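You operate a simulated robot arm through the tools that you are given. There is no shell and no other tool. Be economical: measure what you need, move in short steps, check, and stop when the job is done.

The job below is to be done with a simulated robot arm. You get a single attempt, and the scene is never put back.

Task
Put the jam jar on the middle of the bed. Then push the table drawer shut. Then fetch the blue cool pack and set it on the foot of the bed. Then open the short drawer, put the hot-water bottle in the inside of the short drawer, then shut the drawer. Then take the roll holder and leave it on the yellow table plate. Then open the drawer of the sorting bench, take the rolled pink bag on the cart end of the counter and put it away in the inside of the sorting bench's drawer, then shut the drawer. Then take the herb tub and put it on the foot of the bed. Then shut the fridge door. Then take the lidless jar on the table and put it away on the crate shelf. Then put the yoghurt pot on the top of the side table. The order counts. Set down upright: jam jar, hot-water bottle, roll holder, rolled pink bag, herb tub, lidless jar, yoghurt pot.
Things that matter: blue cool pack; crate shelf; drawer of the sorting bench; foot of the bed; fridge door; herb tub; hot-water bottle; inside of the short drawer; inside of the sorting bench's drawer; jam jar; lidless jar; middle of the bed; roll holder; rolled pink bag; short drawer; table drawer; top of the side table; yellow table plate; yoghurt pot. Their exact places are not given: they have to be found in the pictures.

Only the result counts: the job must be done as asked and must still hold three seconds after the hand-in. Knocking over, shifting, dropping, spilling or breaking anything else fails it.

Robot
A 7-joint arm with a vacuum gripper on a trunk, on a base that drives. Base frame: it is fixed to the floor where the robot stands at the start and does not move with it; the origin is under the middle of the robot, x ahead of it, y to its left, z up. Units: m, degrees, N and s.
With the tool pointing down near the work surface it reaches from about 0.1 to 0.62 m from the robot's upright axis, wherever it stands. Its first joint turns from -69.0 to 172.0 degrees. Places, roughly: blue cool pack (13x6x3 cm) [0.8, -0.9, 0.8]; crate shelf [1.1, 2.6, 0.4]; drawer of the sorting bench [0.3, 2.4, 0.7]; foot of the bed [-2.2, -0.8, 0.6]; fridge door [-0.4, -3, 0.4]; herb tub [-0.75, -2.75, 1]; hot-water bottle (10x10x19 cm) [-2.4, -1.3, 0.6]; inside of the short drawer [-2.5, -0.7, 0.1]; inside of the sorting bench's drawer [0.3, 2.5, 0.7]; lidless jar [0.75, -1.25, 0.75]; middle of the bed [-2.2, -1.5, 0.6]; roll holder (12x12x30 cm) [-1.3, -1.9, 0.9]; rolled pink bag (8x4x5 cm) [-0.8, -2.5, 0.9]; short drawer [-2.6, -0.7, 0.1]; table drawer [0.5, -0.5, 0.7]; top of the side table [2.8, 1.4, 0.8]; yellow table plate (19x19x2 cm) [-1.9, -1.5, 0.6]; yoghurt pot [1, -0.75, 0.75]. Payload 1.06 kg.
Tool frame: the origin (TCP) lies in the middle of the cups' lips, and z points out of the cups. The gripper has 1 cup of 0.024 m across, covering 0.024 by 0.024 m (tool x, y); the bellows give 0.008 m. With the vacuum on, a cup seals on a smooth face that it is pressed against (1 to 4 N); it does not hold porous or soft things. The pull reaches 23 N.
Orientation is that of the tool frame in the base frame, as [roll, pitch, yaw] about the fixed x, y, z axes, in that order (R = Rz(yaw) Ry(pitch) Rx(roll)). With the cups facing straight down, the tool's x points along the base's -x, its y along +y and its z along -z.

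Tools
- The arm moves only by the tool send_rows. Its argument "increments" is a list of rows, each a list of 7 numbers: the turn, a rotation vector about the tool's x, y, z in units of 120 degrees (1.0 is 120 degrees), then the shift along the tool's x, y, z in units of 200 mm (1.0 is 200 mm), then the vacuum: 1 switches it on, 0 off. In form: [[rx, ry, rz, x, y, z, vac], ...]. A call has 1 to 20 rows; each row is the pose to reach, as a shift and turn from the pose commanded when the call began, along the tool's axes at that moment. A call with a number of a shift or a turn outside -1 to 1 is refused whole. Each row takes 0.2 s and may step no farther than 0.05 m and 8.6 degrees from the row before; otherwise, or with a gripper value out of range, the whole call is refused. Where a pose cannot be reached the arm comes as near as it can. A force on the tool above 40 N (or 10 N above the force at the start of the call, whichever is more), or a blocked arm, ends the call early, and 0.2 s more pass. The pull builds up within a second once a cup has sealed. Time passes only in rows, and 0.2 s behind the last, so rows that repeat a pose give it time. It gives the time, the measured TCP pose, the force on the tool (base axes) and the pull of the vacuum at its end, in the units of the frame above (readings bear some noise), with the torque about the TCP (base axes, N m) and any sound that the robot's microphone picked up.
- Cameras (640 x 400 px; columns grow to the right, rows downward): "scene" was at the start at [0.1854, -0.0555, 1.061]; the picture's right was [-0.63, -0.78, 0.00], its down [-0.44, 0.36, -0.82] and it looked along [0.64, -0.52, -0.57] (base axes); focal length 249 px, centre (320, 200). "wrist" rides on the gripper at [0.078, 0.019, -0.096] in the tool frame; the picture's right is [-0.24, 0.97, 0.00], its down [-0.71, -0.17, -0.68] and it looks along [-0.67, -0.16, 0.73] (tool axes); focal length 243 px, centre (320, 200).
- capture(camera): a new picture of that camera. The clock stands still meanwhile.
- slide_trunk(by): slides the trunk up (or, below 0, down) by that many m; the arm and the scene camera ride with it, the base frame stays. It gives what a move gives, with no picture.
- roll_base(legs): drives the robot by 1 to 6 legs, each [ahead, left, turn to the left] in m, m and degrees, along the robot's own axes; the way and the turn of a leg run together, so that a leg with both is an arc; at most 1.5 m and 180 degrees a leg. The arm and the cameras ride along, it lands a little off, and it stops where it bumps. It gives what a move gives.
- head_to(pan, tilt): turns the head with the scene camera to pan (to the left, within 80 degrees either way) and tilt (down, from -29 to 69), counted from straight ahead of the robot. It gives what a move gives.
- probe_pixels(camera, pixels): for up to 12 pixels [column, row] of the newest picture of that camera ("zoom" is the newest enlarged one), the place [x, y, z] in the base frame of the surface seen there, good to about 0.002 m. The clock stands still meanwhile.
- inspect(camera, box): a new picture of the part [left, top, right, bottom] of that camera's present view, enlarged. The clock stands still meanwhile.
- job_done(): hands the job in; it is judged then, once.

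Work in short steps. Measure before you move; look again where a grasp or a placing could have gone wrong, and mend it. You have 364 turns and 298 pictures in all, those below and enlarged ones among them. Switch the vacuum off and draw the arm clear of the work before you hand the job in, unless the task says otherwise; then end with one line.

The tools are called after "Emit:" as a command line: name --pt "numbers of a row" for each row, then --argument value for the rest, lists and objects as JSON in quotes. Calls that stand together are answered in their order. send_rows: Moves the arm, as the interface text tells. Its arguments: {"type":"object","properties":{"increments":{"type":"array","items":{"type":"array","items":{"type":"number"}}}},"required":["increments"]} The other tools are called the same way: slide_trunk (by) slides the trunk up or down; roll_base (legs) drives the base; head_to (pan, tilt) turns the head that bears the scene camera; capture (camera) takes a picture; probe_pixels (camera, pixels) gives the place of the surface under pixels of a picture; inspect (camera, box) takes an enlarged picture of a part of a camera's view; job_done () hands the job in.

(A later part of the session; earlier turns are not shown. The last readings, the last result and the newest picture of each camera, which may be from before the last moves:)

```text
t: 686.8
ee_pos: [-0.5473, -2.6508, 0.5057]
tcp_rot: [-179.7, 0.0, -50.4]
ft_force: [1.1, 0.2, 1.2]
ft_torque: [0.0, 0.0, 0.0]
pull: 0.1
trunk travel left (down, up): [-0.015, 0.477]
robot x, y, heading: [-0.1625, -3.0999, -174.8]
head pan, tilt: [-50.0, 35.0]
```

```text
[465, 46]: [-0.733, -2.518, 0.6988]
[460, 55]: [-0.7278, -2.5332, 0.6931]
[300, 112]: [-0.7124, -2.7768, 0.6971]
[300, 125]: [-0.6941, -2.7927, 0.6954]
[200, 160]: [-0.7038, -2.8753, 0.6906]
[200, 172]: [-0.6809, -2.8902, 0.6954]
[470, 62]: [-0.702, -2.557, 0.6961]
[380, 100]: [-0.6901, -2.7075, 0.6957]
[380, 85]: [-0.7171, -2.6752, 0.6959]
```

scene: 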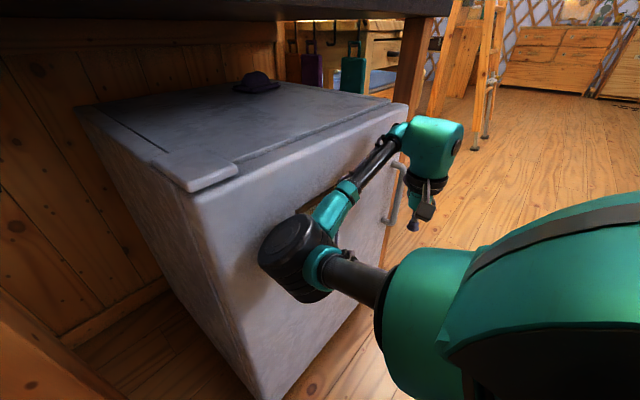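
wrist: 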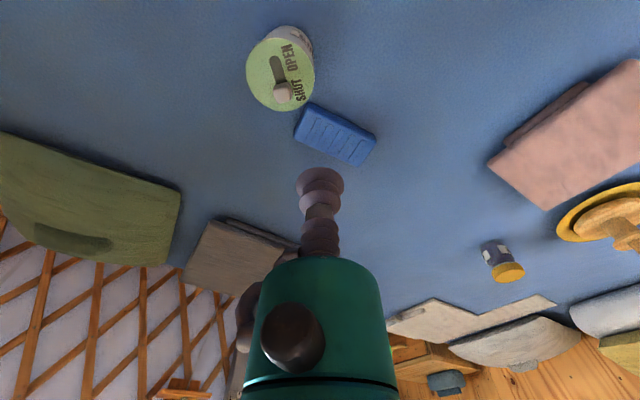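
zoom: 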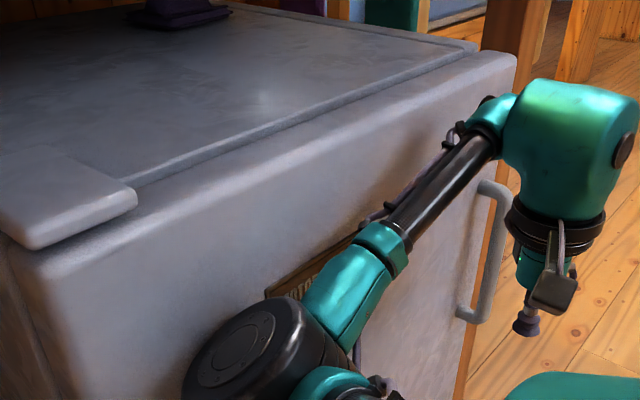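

The door is nearly closed (parallel to the body), with the elbow now close to it. I push the free end the last bit with the arm.

Emit:
send_rows --pt "0 0 0 -0.1 0.12 0 0" --pt "0 0 0 -0.19 0.23 0 0" --pt "0 0 0 -0.287 0.347 0 0" --pt "0 0 0 -0.38 0.46 0 0" --pt "0 0 0 -0.38 0.46 0 0"

Emit:
inspect --camera "scene" --box '[180, 80, 460, 260]'

Emit:
probe_pixels --camera "zoom" --pixels '[[470, 62], [465, 46], [300, 125], [300, 112], [440, 140], [200, 172], [200, 160]]'

```text
t: 687.8
ee_pos: [-0.607, -2.6397, 0.4933]
tcp_rot: [175.6, 0.6, -63.0]
ft_force: [0.4, 0.1, -0.1]
ft_torque: [0.04, 0.01, 0.01]
pull: 0.0
trunk travel left (down, up): [-0.015, 0.477]
robot x, y, heading: [-0.1617, -3.1031, -175.5]
head pan, tilt: [-50.0, 35.0]
stopped in row 5: the arm was blocked; the commanded pose is now the measured one
```

```text
2.22 times, centred on (320, 170) of scene
```

zoom: 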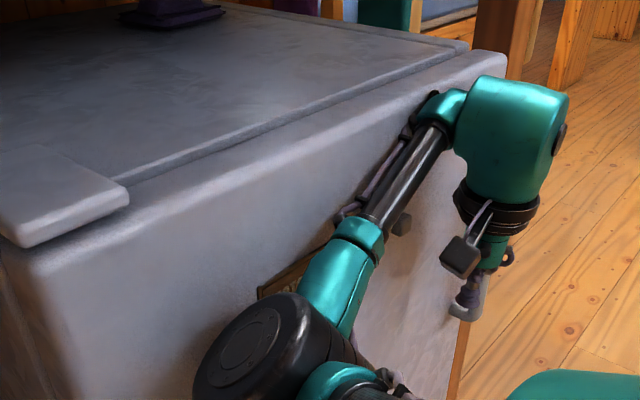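

```text
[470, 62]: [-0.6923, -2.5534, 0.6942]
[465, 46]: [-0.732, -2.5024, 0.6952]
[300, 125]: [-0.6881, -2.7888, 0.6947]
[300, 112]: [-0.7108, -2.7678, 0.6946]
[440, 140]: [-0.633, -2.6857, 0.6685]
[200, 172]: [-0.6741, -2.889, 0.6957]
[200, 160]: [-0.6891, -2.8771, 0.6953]
```

The arm is blocked against the door. I back off and look at the door's edges to judge whether it is fully shut.

Emit:
roll_base --legs '[[-0.25, 0, 0]]'

Emit:
head_to --pan -30 --tilt 30

Emit:
capture --camera "scene"

```text
t: 689.6
ee_pos: [-0.3669, -2.6216, 0.4861]
tcp_rot: [176.0, -0.1, -62.0]
ft_force: [-0.3, -0.5, 0.2]
ft_torque: [-0.02, 0.0, -0.02]
pull: 0.1
trunk travel left (down, up): [-0.015, 0.477]
robot x, y, heading: [0.0858, -3.0817, -175.0]
head pan, tilt: [-50.0, 35.0]
```

```text
t: 690.5
ee_pos: [-0.3676, -2.6221, 0.4868]
tcp_rot: [176.0, 0.0, -62.2]
ft_force: [0.1, -0.7, 0.3]
ft_torque: [0.03, 0.02, -0.03]
pull: 0.1
trunk travel left (down, up): [-0.015, 0.477]
robot x, y, heading: [0.0855, -3.0784, -175.1]
head pan, tilt: [-30.0, 30.0]
```

```text
145 pictures are left
```

scene: 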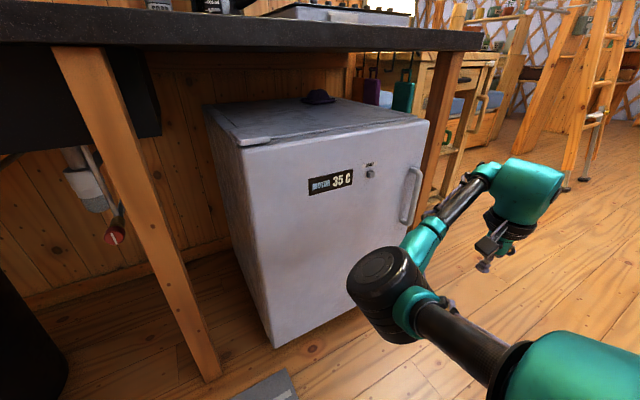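

Emit:
inspect --camera "scene" --box '[200, 90, 440, 220]'

Emit:
probe_pixels --camera "scene" --pixels '[[260, 200], [350, 160], [400, 140], [300, 300], [415, 200], [425, 118], [395, 118], [420, 130]]'

```text
2.67 times, centred on (320, 155) of scene
```

zoom: 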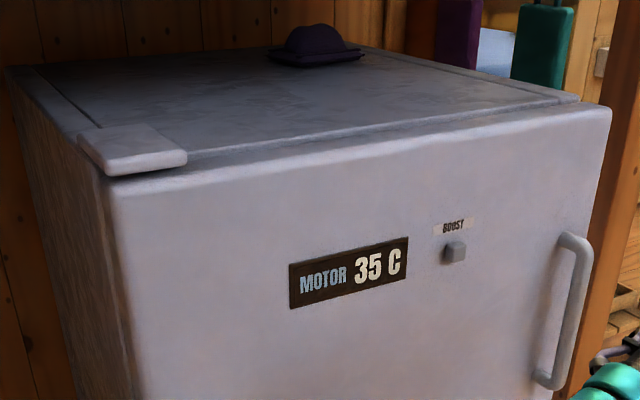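

```text
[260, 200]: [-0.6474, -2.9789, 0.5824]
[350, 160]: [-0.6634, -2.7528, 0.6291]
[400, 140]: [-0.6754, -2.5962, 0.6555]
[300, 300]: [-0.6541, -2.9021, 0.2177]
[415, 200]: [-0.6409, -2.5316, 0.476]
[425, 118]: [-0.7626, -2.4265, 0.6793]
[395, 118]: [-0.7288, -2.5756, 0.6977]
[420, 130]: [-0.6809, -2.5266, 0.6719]
```

Door face is parallel to the body to within measurement. I raise the trunk and drive north to view the free-edge seam.

Emit:
slide_trunk --by 0.4

Emit:
roll_base --legs '[[-0.1, -0.9, 0]]'

Emit:
head_to --pan 40 --tilt 35

Emit:
capture --camera "scene"

```text
t: 694.3
ee_pos: [-0.3661, -2.6219, 0.8861]
tcp_rot: [176.1, -0.1, -62.1]
ft_force: [0.5, 0.2, 0.0]
ft_torque: [-0.01, 0.0, -0.02]
pull: 0.1
trunk travel left (down, up): [-0.415, 0.077]
robot x, y, heading: [0.088, -3.0845, -175.1]
head pan, tilt: [-30.0, 30.0]
```

```text
t: 699.1
ee_pos: [-0.33, -1.7062, 0.887]
tcp_rot: [176.0, -0.2, -62.9]
ft_force: [0.4, -0.6, 0.5]
ft_torque: [-0.01, 0.0, -0.03]
pull: 0.1
trunk travel left (down, up): [-0.415, 0.077]
robot x, y, heading: [0.1201, -2.1715, -176.0]
head pan, tilt: [-30.0, 30.0]
```

```text
t: 700.5
ee_pos: [-0.3295, -1.7064, 0.8876]
tcp_rot: [176.1, -0.2, -62.8]
ft_force: [0.5, 0.4, 0.7]
ft_torque: [-0.03, 0.01, 0.0]
pull: 0.0
trunk travel left (down, up): [-0.415, 0.077]
robot x, y, heading: [0.1166, -2.173, -175.7]
head pan, tilt: [40.0, 35.0]
```

```text
143 pictures are left
```

scene: 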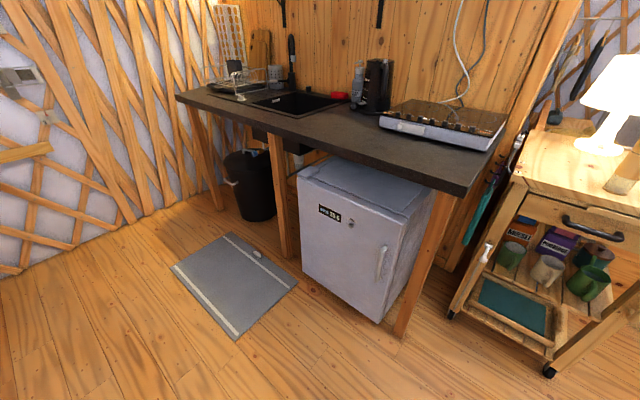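

Emit:
inspect --camera "scene" --box '[290, 150, 450, 340]'

Emit:
probe_pixels --camera "zoom" --pixels '[[360, 130], [345, 140], [325, 280], [310, 290], [150, 60], [100, 160], [300, 340], [335, 230]]'

```text
2.11 times, centred on (370, 245) of scene
```

zoom: 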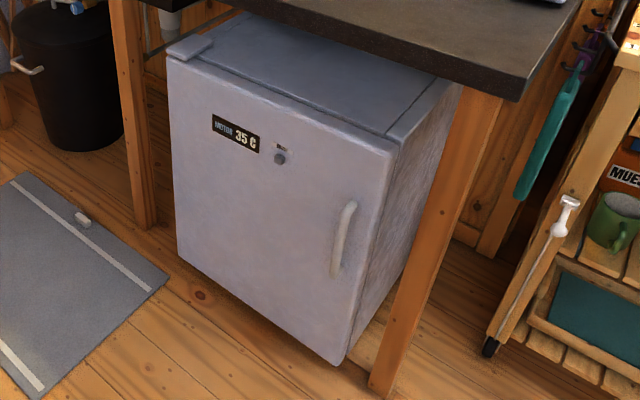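

```text
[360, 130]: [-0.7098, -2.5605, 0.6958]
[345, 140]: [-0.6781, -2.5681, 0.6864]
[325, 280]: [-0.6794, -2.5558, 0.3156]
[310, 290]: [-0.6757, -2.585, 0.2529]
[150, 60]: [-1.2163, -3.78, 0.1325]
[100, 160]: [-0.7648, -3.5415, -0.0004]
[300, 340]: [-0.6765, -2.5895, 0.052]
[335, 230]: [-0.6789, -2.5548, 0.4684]
```

The fridge door is shut flush. Next: the lidless jar on the table. I move away from the table end, turn to heading ~40 and look at it.

Emit:
roll_base --legs '[[0.277, -0.322, 0], [0, 0, -144]]'

Emit:
head_to --pan -5 --tilt 25

Emit:
capture --camera "scene"

```text
t: 709.0
ee_pos: [0.4601, -1.9757, 0.8873]
tcp_rot: [175.9, -0.1, 153.7]
ft_force: [-0.2, -0.5, -0.1]
ft_torque: [0.02, 0.04, -0.01]
pull: 0.1
trunk travel left (down, up): [-0.415, 0.077]
robot x, y, heading: [-0.1794, -1.8672, 40.6]
head pan, tilt: [40.0, 35.0]
```

```text
t: 710.1
ee_pos: [0.4602, -1.9761, 0.8882]
tcp_rot: [176.0, -0.1, 153.7]
ft_force: [0.4, 0.3, -0.4]
ft_torque: [-0.01, 0.03, 0.03]
pull: 0.1
trunk travel left (down, up): [-0.415, 0.077]
robot x, y, heading: [-0.1811, -1.8691, 40.7]
head pan, tilt: [-5.0, 25.0]
```

```text
141 pictures are left
```

scene: 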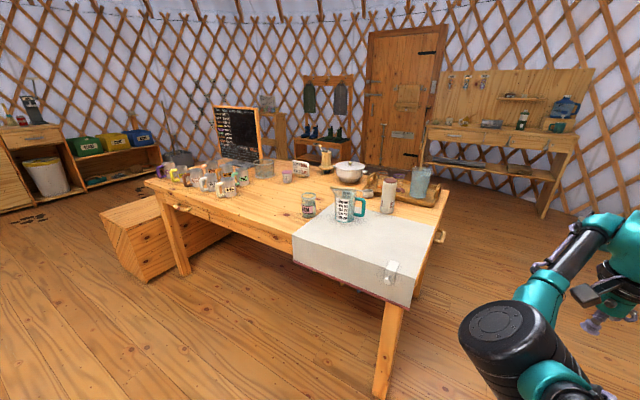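

Emit:
inspect --camera "scene" --box '[260, 150, 460, 260]'

Emit:
probe_pixels --camera "zoom" --pixels '[[155, 180], [155, 145], [155, 215], [135, 185], [178, 185], [280, 180], [410, 140], [250, 235], [100, 240], [420, 375]]'

```text
3.20 times, centred on (360, 205) of scene
```

zoom: 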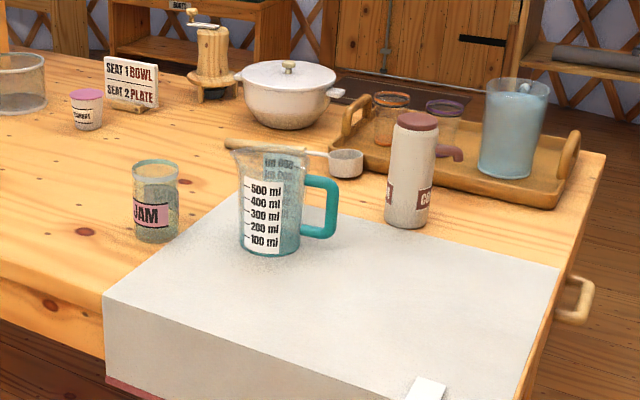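

```text
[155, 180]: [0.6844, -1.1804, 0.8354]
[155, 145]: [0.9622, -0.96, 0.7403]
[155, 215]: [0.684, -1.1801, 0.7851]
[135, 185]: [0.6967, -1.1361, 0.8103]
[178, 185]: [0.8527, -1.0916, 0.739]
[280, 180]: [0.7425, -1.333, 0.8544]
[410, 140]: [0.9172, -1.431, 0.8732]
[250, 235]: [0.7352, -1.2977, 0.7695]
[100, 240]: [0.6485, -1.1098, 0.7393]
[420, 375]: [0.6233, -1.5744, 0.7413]
```

Jar centre ≈ (0.715,-1.165), radius ~0.036, height to ~0.845, open on top; I'll grip its side with the tool horizontal. First I straighten, retract, and yaw the tool so its camera ends up sideways.

Emit:
slide_trunk --by 0.07

Emit:
send_rows --pt "0.0033 0 0.0525 0.09 -0.02 -0.04 0" --pt "0.0066 0 0.105 0.18 -0.04 -0.08 0" --pt "0.01 0 0.1575 0.27 -0.06 -0.12 0" --pt "0.0132 0 0.21 0.36 -0.08 -0.16 0" --pt "0.0165 0 0.2625 0.45 -0.1 -0.2 0" --pt "0.02 0 0.315 0.54 -0.12 -0.24 0" --pt "0.0231 0 0.3675 0.63 -0.14 -0.28 0" --pt "0.0264 0 0.42 0.72 -0.16 -0.32 0" --pt "0.03 0 0.4725 0.81 -0.18 -0.36 0" --pt "0.033 0 0.525 0.9 -0.2 -0.4 0" --pt "0.033 0 0.525 0.9 -0.2 -0.4 0"

```text
t: 711.2
ee_pos: [0.4596, -1.9762, 0.9569]
tcp_rot: [176.0, -0.1, 153.7]
ft_force: [0.7, 0.5, -0.2]
ft_torque: [0.01, 0.02, 0.0]
pull: 0.1
trunk travel left (down, up): [-0.485, 0.007]
robot x, y, heading: [-0.1777, -1.8682, 40.5]
head pan, tilt: [-5.0, 25.0]
```

```text
t: 713.6
ee_pos: [0.2784, -1.9364, 1.0348]
tcp_rot: [-178.6, -1.6, 90.5]
ft_force: [0.6, -0.9, -0.9]
ft_torque: [0.0, 0.03, 0.0]
pull: 0.1
trunk travel left (down, up): [-0.485, 0.007]
robot x, y, heading: [-0.1762, -1.8676, 40.6]
head pan, tilt: [-5.0, 25.0]
```

Now I tilt the tool forward (+x).

Emit:
send_rows --pt "-0.069 -0.007 0 0 0 0 0" --pt "-0.138 -0.013 0 0 0 0 0" --pt "-0.207 -0.013 0 0 0 0 0" --pt "-0.276 -0.013 0 0 0 0 0" --pt "-0.345 -0.013 0 0 0 0 0" --pt "-0.414 -0.013 0 0 0 0 0" --pt "-0.483 -0.013 0 0 0 0 0" --pt "-0.552 -0.013 0 0 0 0 0" --pt "-0.621 -0.013 0 0 0 0 0" --pt "-0.69 -0.013 0 0 0 0 0" --pt "-0.757 -0.013 0 0 0 0 0" --pt "-0.757 -0.013 0 0 0 0 0"

Emit:
capture --camera "scene"

```text
t: 716.2
ee_pos: [0.2822, -1.9362, 1.0441]
tcp_rot: [88.6, 2.1, 90.9]
ft_force: [-0.3, -0.3, -0.8]
ft_torque: [0.02, 0.0, 0.01]
pull: 0.0
out of reach, approached as far as the arm can: row 1, 2, 7, 8
trunk travel left (down, up): [-0.485, 0.007]
robot x, y, heading: [-0.1749, -1.869, 40.8]
head pan, tilt: [-5.0, 25.0]
```

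```text
139 pictures are left
```

scene: 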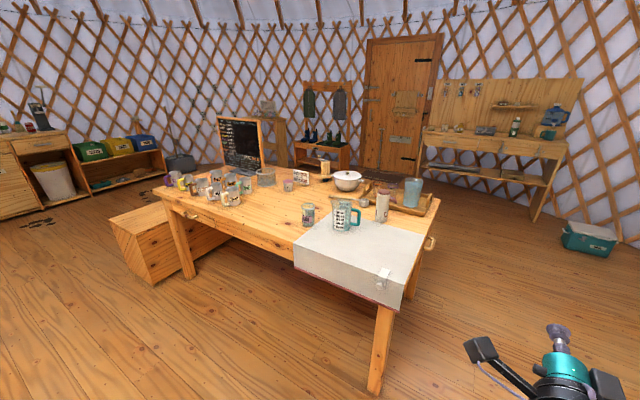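

Tool horizontal, camera sideways. I drive so the tool faces the jar from about 12 cm, staying high.

Emit:
roll_base --legs '[[0.68, 0.42, 0]]'

Emit:
head_to --pan -35 --tilt 35

Emit:
capture --camera "scene"

```text
t: 720.5
ee_pos: [0.5253, -1.1781, 1.045]
tcp_rot: [88.4, 2.0, 90.6]
ft_force: [-0.1, 0.1, 0.5]
ft_torque: [-0.03, 0.0, -0.03]
pull: 0.1
trunk travel left (down, up): [-0.485, 0.007]
robot x, y, heading: [0.0603, -1.1078, 40.5]
head pan, tilt: [-5.0, 25.0]
```

```text
t: 721.4
ee_pos: [0.5249, -1.1792, 1.0445]
tcp_rot: [88.5, 2.0, 90.5]
ft_force: [-0.1, -0.6, 0.0]
ft_torque: [-0.01, 0.04, -0.02]
pull: 0.0
trunk travel left (down, up): [-0.485, 0.007]
robot x, y, heading: [0.0625, -1.1112, 40.4]
head pan, tilt: [-35.0, 35.0]
```

```text
138 pictures are left
```

scene: 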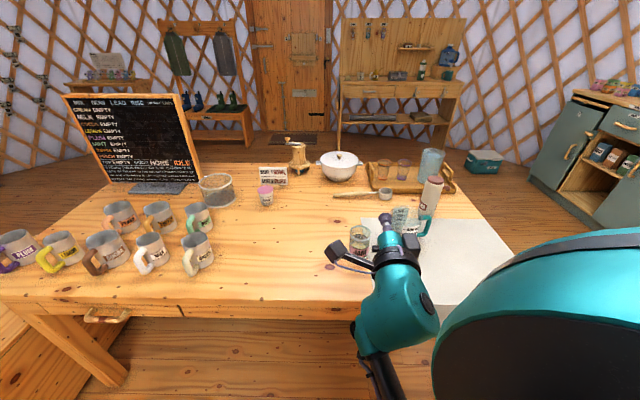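

Emit:
inspect --camera "scene" --box '[320, 200, 440, 290]'

Emit:
probe_pixels --camera "zoom" --pixels '[[165, 140], [205, 140], [265, 150], [200, 215], [200, 120], [200, 170], [240, 200], [170, 200], [200, 240]]'

```text
4.44 times, centred on (380, 245) of scene
```

zoom: 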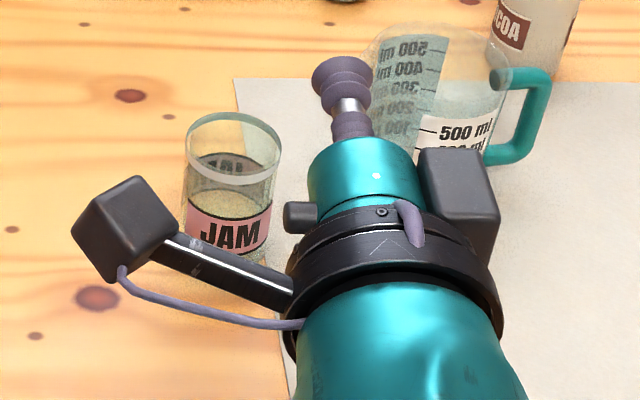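

```text
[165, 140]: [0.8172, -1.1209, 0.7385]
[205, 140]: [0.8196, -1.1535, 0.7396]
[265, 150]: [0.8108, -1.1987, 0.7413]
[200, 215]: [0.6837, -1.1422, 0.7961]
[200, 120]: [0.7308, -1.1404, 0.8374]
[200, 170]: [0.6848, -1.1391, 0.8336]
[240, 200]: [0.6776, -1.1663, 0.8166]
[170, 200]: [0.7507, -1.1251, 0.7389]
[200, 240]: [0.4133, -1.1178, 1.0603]
```

Jar: centre ≈ (0.708,-1.161), r≈0.031, rim z≈0.837. I'll grip at z≈0.803 on the −x side. I lower the trunk by 0.24.

Emit:
slide_trunk --by -0.24

Emit:
inspect --camera "scene" --box '[300, 120, 460, 240]'

```text
t: 722.2
ee_pos: [0.5343, -1.1774, 1.0258]
tcp_rot: [84.8, 10.4, 93.9]
ft_force: [-0.3, -0.6, 0.8]
ft_torque: [-0.02, 0.04, -0.01]
pull: 0.2
trunk travel left (down, up): [-0.453, 0.039]
robot x, y, heading: [0.0641, -1.109, 40.3]
head pan, tilt: [-35.0, 35.0]
stopped: the arm was blocked; the commanded pose is now the measured one
```

```text
3.33 times, centred on (380, 180) of scene
```

zoom: 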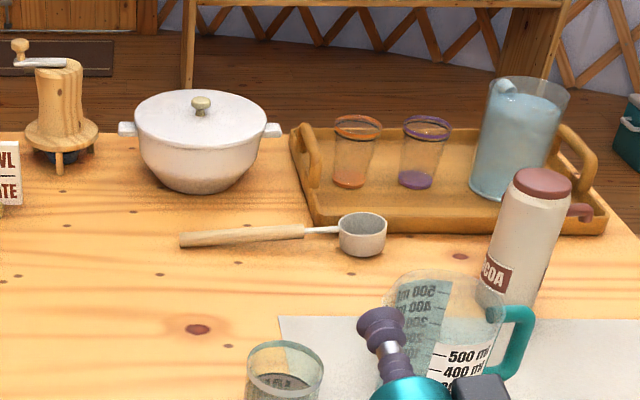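

The arm got blocked. I look at the whole arm posture.

Emit:
head_to --pan -45 --tilt 60

Emit:
capture --camera "scene"

Emit:
probe_pixels --camera "scene" --pixels '[[320, 100], [320, 150], [320, 200], [320, 250], [320, 300], [280, 200], [280, 250], [360, 150], [300, 350], [380, 200]]'

```text
t: 723.1
ee_pos: [0.534, -1.1773, 1.0268]
tcp_rot: [84.8, 10.4, 94.1]
ft_force: [0.4, 0.0, -0.3]
ft_torque: [0.04, -0.02, -0.02]
pull: 0.1
trunk travel left (down, up): [-0.453, 0.039]
robot x, y, heading: [0.0633, -1.1082, 40.2]
head pan, tilt: [-45.0, 60.0]
```

```text
135 pictures are left
```

scene: 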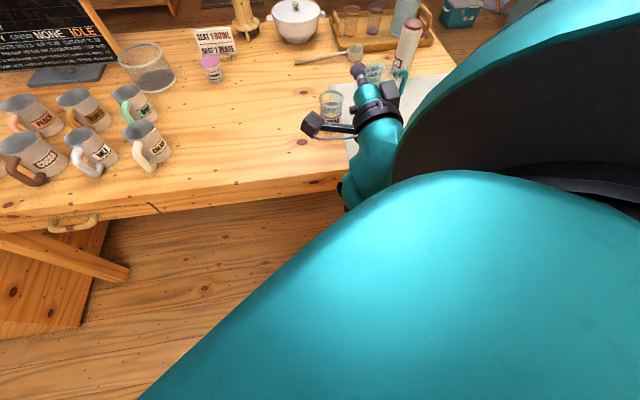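

```text
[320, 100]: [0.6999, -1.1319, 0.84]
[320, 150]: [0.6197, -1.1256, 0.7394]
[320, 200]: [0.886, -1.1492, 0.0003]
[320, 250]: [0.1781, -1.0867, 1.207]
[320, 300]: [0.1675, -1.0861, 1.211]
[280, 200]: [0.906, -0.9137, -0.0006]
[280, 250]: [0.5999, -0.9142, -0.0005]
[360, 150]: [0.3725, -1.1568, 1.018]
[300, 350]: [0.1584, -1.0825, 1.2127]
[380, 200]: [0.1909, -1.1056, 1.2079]
```

This wrist roll is cramped. I'll use the opposite roll (camera on the −y side). First I back off, turn the tool down again and yaw it round.

Emit:
roll_base --legs '[[-0.23, 0.19, 0]]'

Emit:
slide_trunk --by 0.03

Emit:
send_rows --pt "0.069 0 0 0 0 0 0" --pt "0.138 0 0 0 0 0 0" --pt "0.207 0 0 0 0 0 0" --pt "0.276 0 0 0 0 0 0" --pt "0.345 0 0 0 0 0 0" --pt "0.414 0 0 0 0 0 0" --pt "0.483 0 0 0 0 0 0" --pt "0.552 0 0 0 0 0 0" --pt "0.621 0 0 0 0 0 0" --pt "0.69 0 0 0 0 0 0" --pt "0.75 0 0 0 0 0 0" --pt "0.75 0 0 0 0 0 0"

```text
t: 725.1
ee_pos: [0.2371, -1.1854, 1.0265]
tcp_rot: [84.8, 10.3, 93.7]
ft_force: [0.3, 0.1, -0.1]
ft_torque: [-0.02, -0.01, 0.06]
pull: 0.1
trunk travel left (down, up): [-0.453, 0.039]
robot x, y, heading: [-0.2345, -1.1143, 40.1]
head pan, tilt: [-45.0, 60.0]
```

```text
t: 725.6
ee_pos: [0.249, -1.1858, 1.0806]
tcp_rot: [78.1, 19.7, 95.5]
ft_force: [1.1, -0.4, -0.4]
ft_torque: [0.02, -0.02, -0.02]
pull: 0.0
trunk travel left (down, up): [-0.473, 0.019]
robot x, y, heading: [-0.2314, -1.113, 40.2]
head pan, tilt: [-45.0, 60.0]
stopped: the arm was blocked; the commanded pose is now the measured one
```

```text
t: 728.2
ee_pos: [0.249, -1.1868, 1.0781]
tcp_rot: [168.3, 19.8, 95.4]
ft_force: [-0.4, 0.7, 0.0]
ft_torque: [0.01, 0.02, 0.04]
pull: 0.1
out of reach, approached as far as the arm can: row 2, 3, 4
trunk travel left (down, up): [-0.473, 0.019]
robot x, y, heading: [-0.2331, -1.1164, 40.1]
head pan, tilt: [-45.0, 60.0]
```

I level the tool first.

Emit:
send_rows --pt "0.03 0.055 0 0 0 0.05 0" --pt "0.065 0.11 0 0 0 0.1 0" --pt "0.0975 0.165 0 0 0 0.1 0" --pt "0.0975 0.165 0 0 0 0.1 0"

Emit:
send_rows --pt "0 0 -0.068 0 0 0 0" --pt "0 0 -0.136 0 0 0 0" --pt "0 0 -0.204 0 0 0 0" --pt "0 0 -0.272 0 0 0 0" --pt "0 0 -0.34 0 0 0 0" --pt "0 0 -0.408 0 0 0 0" --pt "0 0 -0.476 0 0 0 0" --pt "0 0 -0.544 0 0 0 0" --pt "0 0 -0.612 0 0 0 0" --pt "0 0 -0.68 0 0 0 0" --pt "0 0 -0.75 0 0 0 0" --pt "0 0 -0.75 0 0 0 0"

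```text
t: 729.2
ee_pos: [0.2534, -1.1925, 1.0607]
tcp_rot: [-179.6, 0.1, 97.5]
ft_force: [-0.1, -0.7, 0.1]
ft_torque: [-0.02, 0.03, -0.01]
pull: 0.0
trunk travel left (down, up): [-0.473, 0.019]
robot x, y, heading: [-0.2351, -1.1159, 40.2]
head pan, tilt: [-45.0, 60.0]
```

```text
t: 731.8
ee_pos: [0.254, -1.1934, 1.0609]
tcp_rot: [-179.9, -0.4, -172.3]
ft_force: [-0.1, 0.2, 0.4]
ft_torque: [-0.01, -0.01, 0.02]
pull: 0.0
trunk travel left (down, up): [-0.473, 0.019]
robot x, y, heading: [-0.236, -1.1115, 39.9]
head pan, tilt: [-45.0, 60.0]
```

Emit:
send_rows --pt "0 0 -0.0686 0 0 0 0" --pt "0 0 -0.137 0 0 0 0" --pt "0 0 -0.206 0 0 0 0" --pt "0 0 -0.274 0 0 0 0" --pt "0 0 -0.343 0 0 0 0" --pt "0 0 -0.412 0 0 0 0" --pt "0 0 -0.48 0 0 0 0" --pt "0 0 -0.549 0 0 0 0" --pt "0 0 -0.617 0 0 0 0" --pt "0 0 -0.686 0 0 0 0" --pt "0 0 -0.686 0 0 0 0"

Emit:
send_rows --pt "0.069 0 0 0 0 0 0" --pt "0.138 0 0 0 0 0 0" --pt "0.207 0 0 0 0 0 0" --pt "0.276 0 0 0 0 0 0" --pt "0.345 0 0 0 0 0 0" --pt "0.414 0 0 0 0 0 0" --pt "0.483 0 0 0 0 0 0" --pt "0.552 0 0 0 0 0 0" --pt "0.621 0 0 0 0 0 0" --pt "0.69 0 0 0 0 0 0" --pt "0.75 0 0 0 0 0 0" --pt "0.75 0 0 0 0 0 0"

Emit:
head_to --pan -45 --tilt 40

Emit:
capture --camera "scene"

```text
t: 734.2
ee_pos: [0.2525, -1.1922, 1.0615]
tcp_rot: [179.6, -0.2, -90.0]
ft_force: [-0.7, -0.1, 0.2]
ft_torque: [-0.01, 0.01, 0.0]
pull: 0.0
trunk travel left (down, up): [-0.473, 0.019]
robot x, y, heading: [-0.2303, -1.1127, 40.0]
head pan, tilt: [-45.0, 60.0]
```

```text
t: 736.8
ee_pos: [0.2528, -1.1926, 1.0611]
tcp_rot: [-90.4, -0.2, -90.1]
ft_force: [0.7, -0.9, 0.5]
ft_torque: [0.03, 0.02, -0.04]
pull: 0.0
out of reach, approached as far as the arm can: row 8, 9
trunk travel left (down, up): [-0.473, 0.019]
robot x, y, heading: [-0.2341, -1.1141, 40.3]
head pan, tilt: [-45.0, 60.0]
```

```text
t: 737.7
ee_pos: [0.2529, -1.1915, 1.0625]
tcp_rot: [-90.4, -0.2, -90.2]
ft_force: [-0.5, -0.8, 0.3]
ft_torque: [0.02, -0.05, 0.04]
pull: 0.1
trunk travel left (down, up): [-0.473, 0.019]
robot x, y, heading: [-0.2316, -1.111, 40.2]
head pan, tilt: [-45.0, 40.0]
```

```text
134 pictures are left
```

scene: 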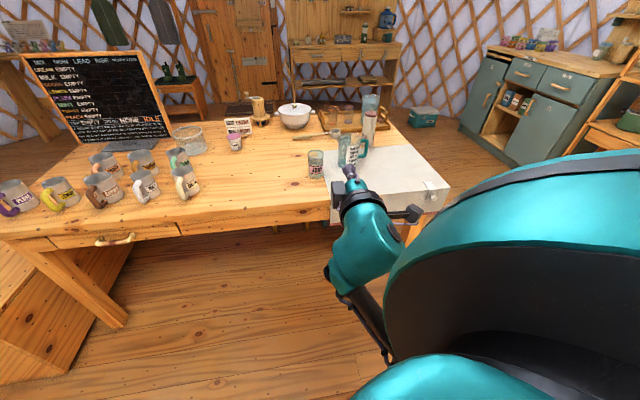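

Horizontal again, camera at the −y side. I lower the trunk here, away from the table.

Emit:
slide_trunk --by -0.25

Emit:
capture --camera "scene"

```text
t: 740.2
ee_pos: [0.2498, -1.1953, 0.7306]
tcp_rot: [-103.9, -11.4, -88.8]
ft_force: [-1.0, 0.3, 0.1]
ft_torque: [0.0, 0.0, 0.01]
pull: 0.1
trunk travel left (down, up): [-0.223, 0.269]
robot x, y, heading: [-0.2292, -1.1133, 40.2]
head pan, tilt: [-45.0, 40.0]
```

```text
133 pictures are left
```

scene: 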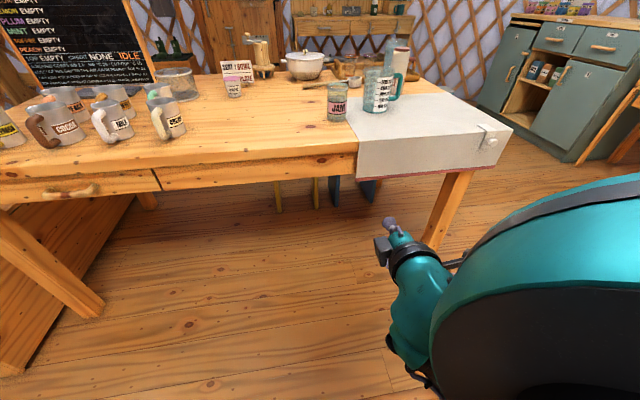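

I correct the tilt and raise to z≈0.805.

Emit:
send_rows --pt "0.057 0.005 0.047 0.037 -0.178 -0.044 0" --pt "0.1137 0.0099 0.095 0.074 -0.357 -0.088 0" --pt "0.1137 0.0099 0.095 0.074 -0.357 -0.088 0"

```text
refused: row 1 steps farther than a row can; nothing moved
```

Emit:
send_rows --pt "0.038 0.0033 0.032 0.025 -0.119 -0.029 0" --pt "0.076 0.0066 0.063 0.05 -0.238 -0.059 0" --pt "0.1137 0.0099 0.095 0.074 -0.357 -0.088 0" --pt "0.1137 0.0099 0.095 0.074 -0.357 -0.088 0"

```text
t: 741.2
ee_pos: [0.2517, -1.1913, 0.7859]
tcp_rot: [-89.8, -0.3, -91.4]
ft_force: [0.2, -0.2, -0.7]
ft_torque: [-0.04, -0.01, -0.04]
pull: 0.0
out of reach, approached as far as the arm can: row 1, 2, 3, 4
trunk travel left (down, up): [-0.223, 0.269]
robot x, y, heading: [-0.2341, -1.114, 40.0]
head pan, tilt: [-45.0, 40.0]
```

Emit:
slide_trunk --by 0.02

Emit:
roll_base --legs '[[0.275, -0.19, 0]]'

Emit:
capture --camera "scene"

Emit:
capture --camera "wrist"

```text
t: 741.9
ee_pos: [0.2493, -1.1913, 0.805]
tcp_rot: [-89.8, -0.2, -91.4]
ft_force: [1.1, -0.4, 0.3]
ft_torque: [0.02, -0.02, -0.01]
pull: 0.2
trunk travel left (down, up): [-0.243, 0.249]
robot x, y, heading: [-0.2335, -1.1164, 39.8]
head pan, tilt: [-45.0, 40.0]
```

```text
t: 744.1
ee_pos: [0.5869, -1.153, 0.8045]
tcp_rot: [-89.9, -0.2, -91.0]
ft_force: [-0.8, -0.3, 0.2]
ft_torque: [0.01, 0.0, -0.01]
pull: 0.0
trunk travel left (down, up): [-0.243, 0.249]
robot x, y, heading: [0.1043, -1.0756, 40.4]
head pan, tilt: [-45.0, 40.0]
```

```text
132 pictures are left
```

scene: 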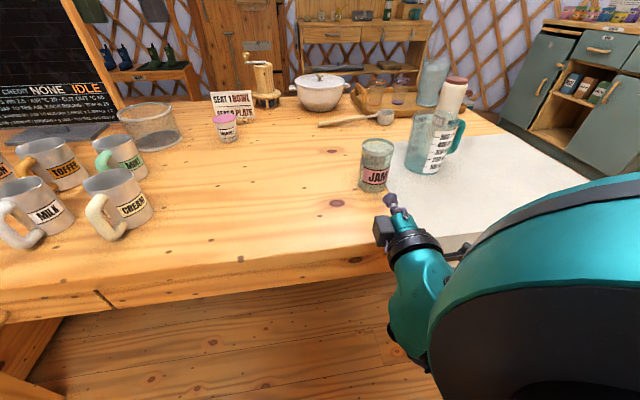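

```text
131 pictures are left
```

wrist: 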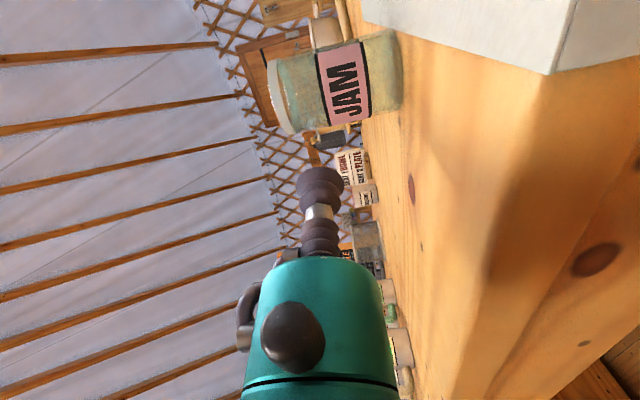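

Emit:
inspect --camera "scene" --box '[340, 120, 440, 210]'

Emit:
probe_pixels --camera "zoom" --pixels '[[140, 240], [230, 250], [340, 230], [230, 190], [190, 240], [290, 240], [160, 240], [325, 240], [230, 100], [230, 300]]'

```text
4.44 times, centred on (390, 165) of scene
```

zoom: 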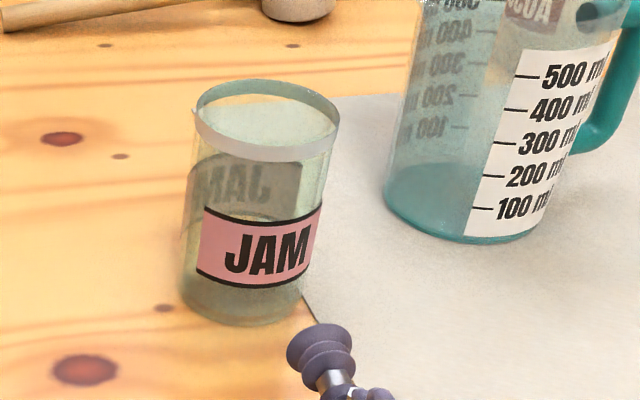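

```text
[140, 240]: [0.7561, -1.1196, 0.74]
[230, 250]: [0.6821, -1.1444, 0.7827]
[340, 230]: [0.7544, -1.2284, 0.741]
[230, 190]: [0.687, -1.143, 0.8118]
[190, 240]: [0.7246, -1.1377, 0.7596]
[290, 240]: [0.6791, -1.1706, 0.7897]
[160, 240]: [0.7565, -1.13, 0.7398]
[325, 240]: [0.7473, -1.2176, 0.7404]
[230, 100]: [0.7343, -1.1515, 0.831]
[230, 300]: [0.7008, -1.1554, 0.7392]
```

I lower by 1.5 cm (less tipping), and align to y≈-1.161, 1.5 cm from the jar.

Emit:
slide_trunk --by -0.014

Emit:
roll_base --legs '[[0.05, -0.053, 0]]'

Emit:
inspect --camera "scene" --box '[340, 100, 460, 200]'

```text
t: 744.8
ee_pos: [0.5856, -1.1529, 0.7917]
tcp_rot: [-89.9, -0.2, -91.2]
ft_force: [-0.3, 0.8, 0.9]
ft_torque: [-0.02, 0.0, 0.02]
pull: 0.1
trunk travel left (down, up): [-0.229, 0.263]
robot x, y, heading: [0.1043, -1.0741, 40.6]
head pan, tilt: [-45.0, 40.0]
```

```text
t: 745.8
ee_pos: [0.6578, -1.162, 0.7923]
tcp_rot: [-89.8, -0.2, -91.1]
ft_force: [-0.4, -0.1, 0.1]
ft_torque: [0.0, 0.0, -0.01]
pull: 0.2
trunk travel left (down, up): [-0.229, 0.263]
robot x, y, heading: [0.1778, -1.0865, 40.3]
head pan, tilt: [-45.0, 40.0]
```

```text
4.00 times, centred on (400, 150) of scene
```

zoom: 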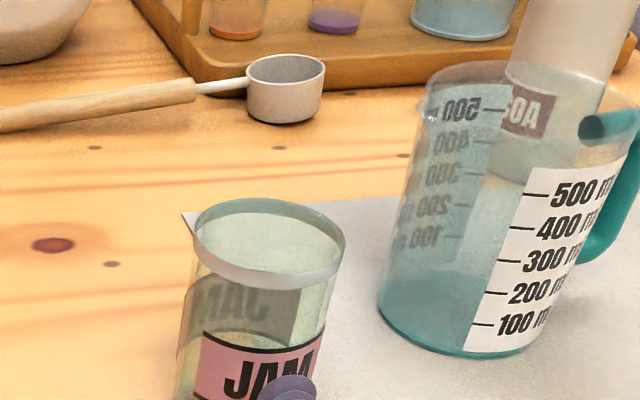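

Cup faces the jar's middle, ~2 cm away. I advance in millimetre steps with vacuum on.

Emit:
send_rows --pt "0 0 0 0 0 0.05 1" --pt "0 0 0 0 0 0.08 1" --pt "0 0 0 0 0 0.09 1" --pt "0 0 0 0 0 0.1 1" --pt "0 0 0 0 0 0.11 1" --pt "0 0 0 0 0 0.12 1" --pt "0 0 0 0 0 0.12 1" --pt "0 0 0 0 0 0.12 1"

```text
t: 747.6
ee_pos: [0.682, -1.1623, 0.7917]
tcp_rot: [-89.9, -0.2, -91.1]
ft_force: [0.0, -0.5, 0.0]
ft_torque: [0.03, -0.02, 0.04]
pull: 22.8
trunk travel left (down, up): [-0.229, 0.263]
robot x, y, heading: [0.1767, -1.0837, 40.5]
head pan, tilt: [-45.0, 40.0]
```

Sealed (22.8 N). I lift the jar with the trunk.

Emit:
slide_trunk --by 0.15

Emit:
capture --camera "scene"

```text
t: 749.3
ee_pos: [0.6829, -1.1626, 0.9404]
tcp_rot: [-89.9, -0.2, -91.1]
ft_force: [0.4, -0.1, -2.4]
ft_torque: [0.0, 0.01, 0.02]
pull: 23.0
trunk travel left (down, up): [-0.379, 0.113]
robot x, y, heading: [0.1768, -1.0913, 40.4]
head pan, tilt: [-45.0, 40.0]
```

```text
128 pictures are left
```

scene: 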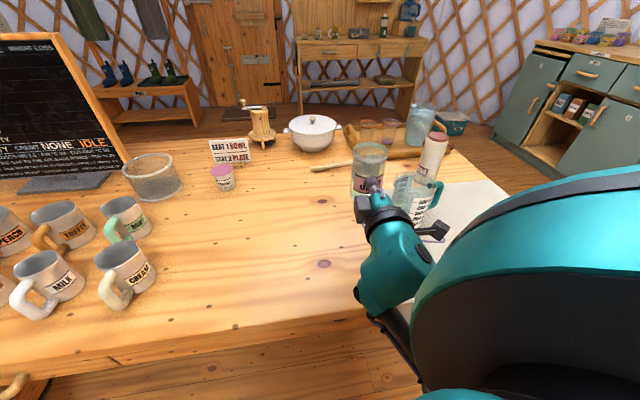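

Jar is held upright (2.4 N). I back out, turn to face north, and drive toward the crate shelf.

Emit:
roll_base --legs '[[-0.457, 0.389, 0], [0, 0, 90]]'

Emit:
roll_base --legs '[[1.066, -0.907, 0], [0.7615, -0.648, 0]]'

Emit:
head_to --pan -75 --tilt 25

Emit:
capture --camera "scene"

```text
t: 756.5
ee_pos: [-0.3421, -0.584, 0.9424]
tcp_rot: [-89.9, -0.2, -0.8]
ft_force: [1.0, -1.2, -1.5]
ft_torque: [-0.07, 0.01, -0.01]
pull: 23.1
trunk travel left (down, up): [-0.379, 0.113]
robot x, y, heading: [-0.4125, -1.0901, 130.7]
head pan, tilt: [-45.0, 40.0]
```

```text
t: 768.3
ee_pos: [-0.4073, 1.8202, 0.9418]
tcp_rot: [-89.9, -0.1, -0.4]
ft_force: [-0.4, -0.2, -2.4]
ft_torque: [-0.04, -0.02, -0.03]
pull: 22.7
trunk travel left (down, up): [-0.379, 0.113]
robot x, y, heading: [-0.476, 1.3143, 131.1]
head pan, tilt: [-45.0, 40.0]
```

```text
t: 769.2
ee_pos: [-0.4078, 1.8212, 0.9402]
tcp_rot: [-89.9, -0.2, -0.3]
ft_force: [-0.6, 0.5, -0.9]
ft_torque: [-0.07, -0.05, 0.01]
pull: 22.5
trunk travel left (down, up): [-0.379, 0.113]
robot x, y, heading: [-0.4764, 1.3156, 131.3]
head pan, tilt: [-75.0, 25.0]
```

```text
127 pictures are left
```

scene: 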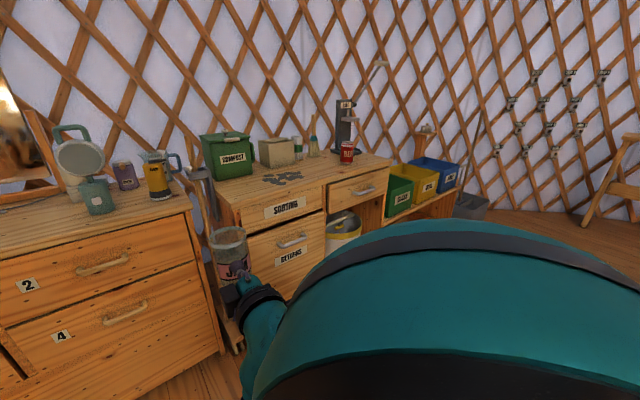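

Emit:
roll_base --legs '[[-0.924, -1.051, 0]]'

Emit:
head_to --pan -50 --tilt 35

Emit:
capture --camera "scene"

Emit:
inspect --camera "scene" --box '[160, 90, 480, 270]'

```text
t: 776.1
ee_pos: [0.9796, 1.7861, 0.9417]
tcp_rot: [-89.9, -0.2, -1.5]
ft_force: [-0.1, 0.1, -2.7]
ft_torque: [-0.06, 0.0, -0.02]
pull: 23.1
trunk travel left (down, up): [-0.379, 0.113]
robot x, y, heading: [0.9008, 1.2814, 130.3]
head pan, tilt: [-75.0, 25.0]
```

```text
t: 777.0
ee_pos: [0.9797, 1.7867, 0.9409]
tcp_rot: [-90.0, -0.2, -1.5]
ft_force: [0.1, 0.6, -1.3]
ft_torque: [-0.07, -0.01, -0.02]
pull: 22.9
trunk travel left (down, up): [-0.379, 0.113]
robot x, y, heading: [0.9009, 1.2816, 130.1]
head pan, tilt: [-50.0, 35.0]
```

```text
126 pictures are left
```

scene: 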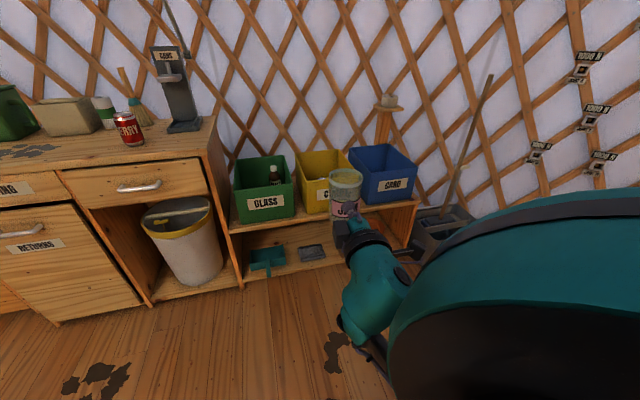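

```text
2.00 times, centred on (320, 180) of scene
```

zoom: 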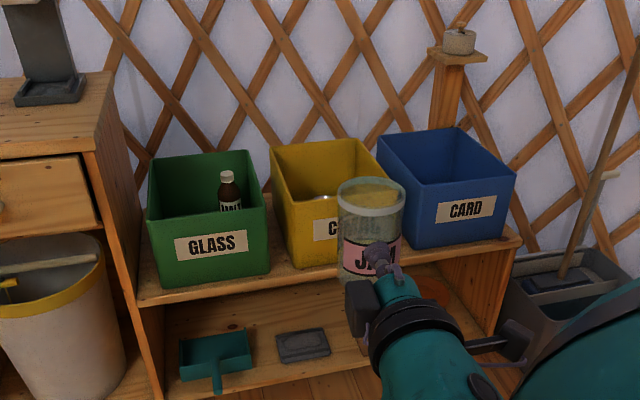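

Emit:
probe_pixels --camera "zoom" --pixels '[[280, 270], [150, 285], [260, 290], [320, 275], [160, 300], [270, 360], [235, 375], [265, 200], [150, 265], [460, 250], [210, 260], [430, 285]]'

```text
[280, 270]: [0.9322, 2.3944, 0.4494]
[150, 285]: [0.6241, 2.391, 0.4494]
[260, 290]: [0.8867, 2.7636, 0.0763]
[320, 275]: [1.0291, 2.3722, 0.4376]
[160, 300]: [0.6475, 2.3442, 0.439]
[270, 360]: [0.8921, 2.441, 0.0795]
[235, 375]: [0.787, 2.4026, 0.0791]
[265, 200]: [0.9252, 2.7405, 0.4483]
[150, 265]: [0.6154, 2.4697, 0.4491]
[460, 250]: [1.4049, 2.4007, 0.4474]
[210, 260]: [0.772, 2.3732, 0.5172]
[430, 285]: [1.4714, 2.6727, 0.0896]
```

Top board z=0.449. I shift the base left to see the gaps between the crates unobstructed.

Emit:
roll_base --legs '[[-0.19, -0.22, 0]]'

Emit:
inspect --camera "scene" --box '[100, 90, 420, 270]'

Emit:
probe_pixels --camera "zoom" --pixels '[[300, 200], [200, 230], [240, 250], [300, 250], [330, 230], [360, 230], [420, 220], [440, 230], [150, 240], [100, 260]]'

```text
t: 779.0
ee_pos: [1.2676, 1.7797, 0.941]
tcp_rot: [-89.9, -0.2, -1.0]
ft_force: [0.8, 0.8, -1.9]
ft_torque: [-0.08, 0.02, 0.03]
pull: 22.8
trunk travel left (down, up): [-0.379, 0.113]
robot x, y, heading: [1.1916, 1.2741, 130.5]
head pan, tilt: [-50.0, 35.0]
```

```text
2.00 times, centred on (260, 180) of scene
```

zoom: 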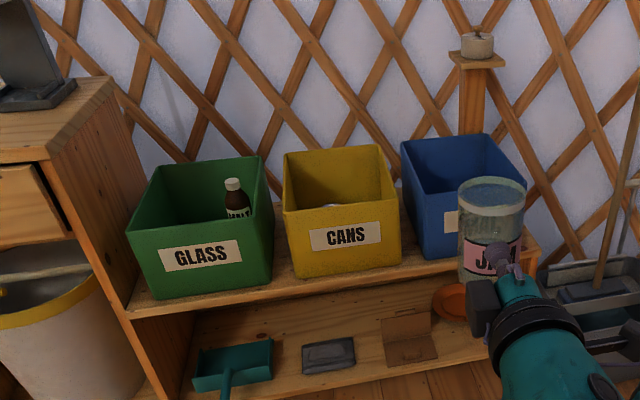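

```text
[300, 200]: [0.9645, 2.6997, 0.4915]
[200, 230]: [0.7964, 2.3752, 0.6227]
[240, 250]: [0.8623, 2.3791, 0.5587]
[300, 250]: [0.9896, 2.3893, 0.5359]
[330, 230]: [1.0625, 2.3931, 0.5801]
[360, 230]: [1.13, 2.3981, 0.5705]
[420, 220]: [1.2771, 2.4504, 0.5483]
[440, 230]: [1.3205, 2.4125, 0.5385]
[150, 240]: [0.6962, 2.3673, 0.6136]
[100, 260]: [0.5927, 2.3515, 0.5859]
```

I enlarge the gaps between the crates to measure them.

Emit:
inspect --camera "scene" --box '[215, 160, 335, 245]'

Emit:
probe_pixels --camera "zoom" --pixels '[[110, 150], [130, 250], [140, 285], [160, 230], [150, 300], [180, 290], [400, 300], [540, 260], [590, 230], [100, 320], [170, 340]]'

```text
4.71 times, centred on (275, 202) of scene
```

zoom: 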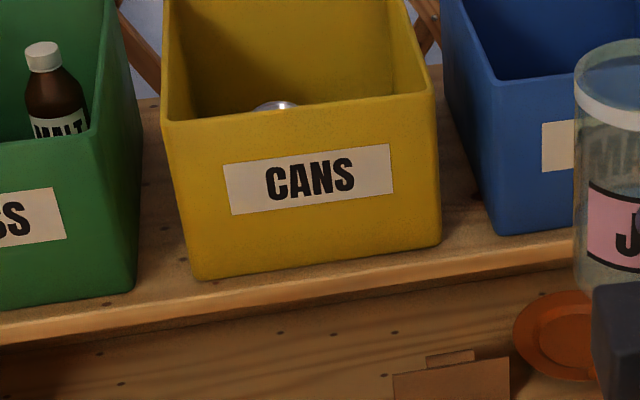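

```text
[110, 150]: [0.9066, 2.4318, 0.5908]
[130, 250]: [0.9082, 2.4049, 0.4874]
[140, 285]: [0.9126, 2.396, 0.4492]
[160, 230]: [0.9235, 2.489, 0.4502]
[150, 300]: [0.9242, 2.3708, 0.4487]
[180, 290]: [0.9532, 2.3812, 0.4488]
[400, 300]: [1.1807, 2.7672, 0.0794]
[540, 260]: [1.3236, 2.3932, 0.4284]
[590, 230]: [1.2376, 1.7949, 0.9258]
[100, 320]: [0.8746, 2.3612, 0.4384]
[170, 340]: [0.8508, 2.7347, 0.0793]
```

Emit:
probe_pixels --camera "zoom" --pixels '[[200, 265], [172, 128], [182, 190], [435, 235], [432, 100], [495, 225], [485, 170], [462, 100], [465, 200], [445, 100], [455, 150], [150, 130]]'

```text
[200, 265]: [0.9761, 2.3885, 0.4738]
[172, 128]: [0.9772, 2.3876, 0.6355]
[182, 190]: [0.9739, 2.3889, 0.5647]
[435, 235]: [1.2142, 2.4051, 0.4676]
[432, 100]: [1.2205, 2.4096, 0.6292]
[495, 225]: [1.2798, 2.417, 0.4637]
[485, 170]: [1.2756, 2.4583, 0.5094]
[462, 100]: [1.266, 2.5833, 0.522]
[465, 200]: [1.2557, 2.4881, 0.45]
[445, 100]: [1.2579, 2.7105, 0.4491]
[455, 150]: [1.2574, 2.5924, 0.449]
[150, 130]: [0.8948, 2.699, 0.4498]
```

Gap between GLASS and CANS is ~0.064 m, jar ~0.06 m: too tight. I shift right to inspect the board's right end and back.

Emit:
roll_base --legs '[[-0.26, -0.3, 0]]'

Emit:
inspect --camera "scene" --box '[60, 90, 380, 270]'

Emit:
capture --camera "scene"

```text
t: 781.5
ee_pos: [1.6617, 1.7794, 0.9407]
tcp_rot: [-89.9, -0.2, -0.9]
ft_force: [0.3, 1.1, -0.7]
ft_torque: [-0.09, 0.0, 0.02]
pull: 22.6
trunk travel left (down, up): [-0.379, 0.113]
robot x, y, heading: [1.5902, 1.2678, 130.8]
head pan, tilt: [-50.0, 35.0]
```

```text
2.00 times, centred on (220, 180) of scene
```

zoom: 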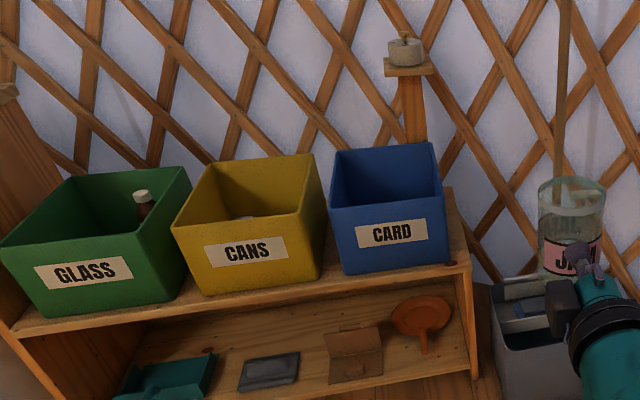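

```text
121 pictures are left
```

scene: 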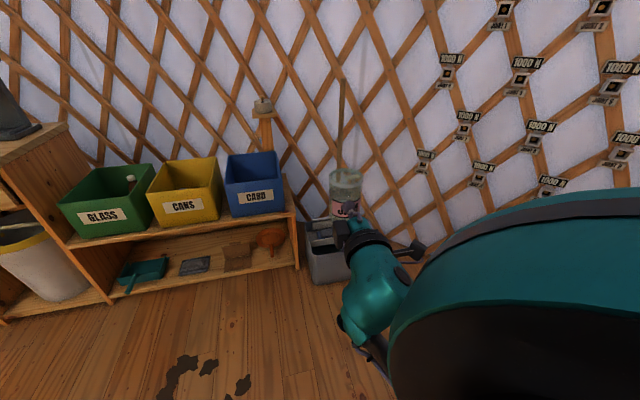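

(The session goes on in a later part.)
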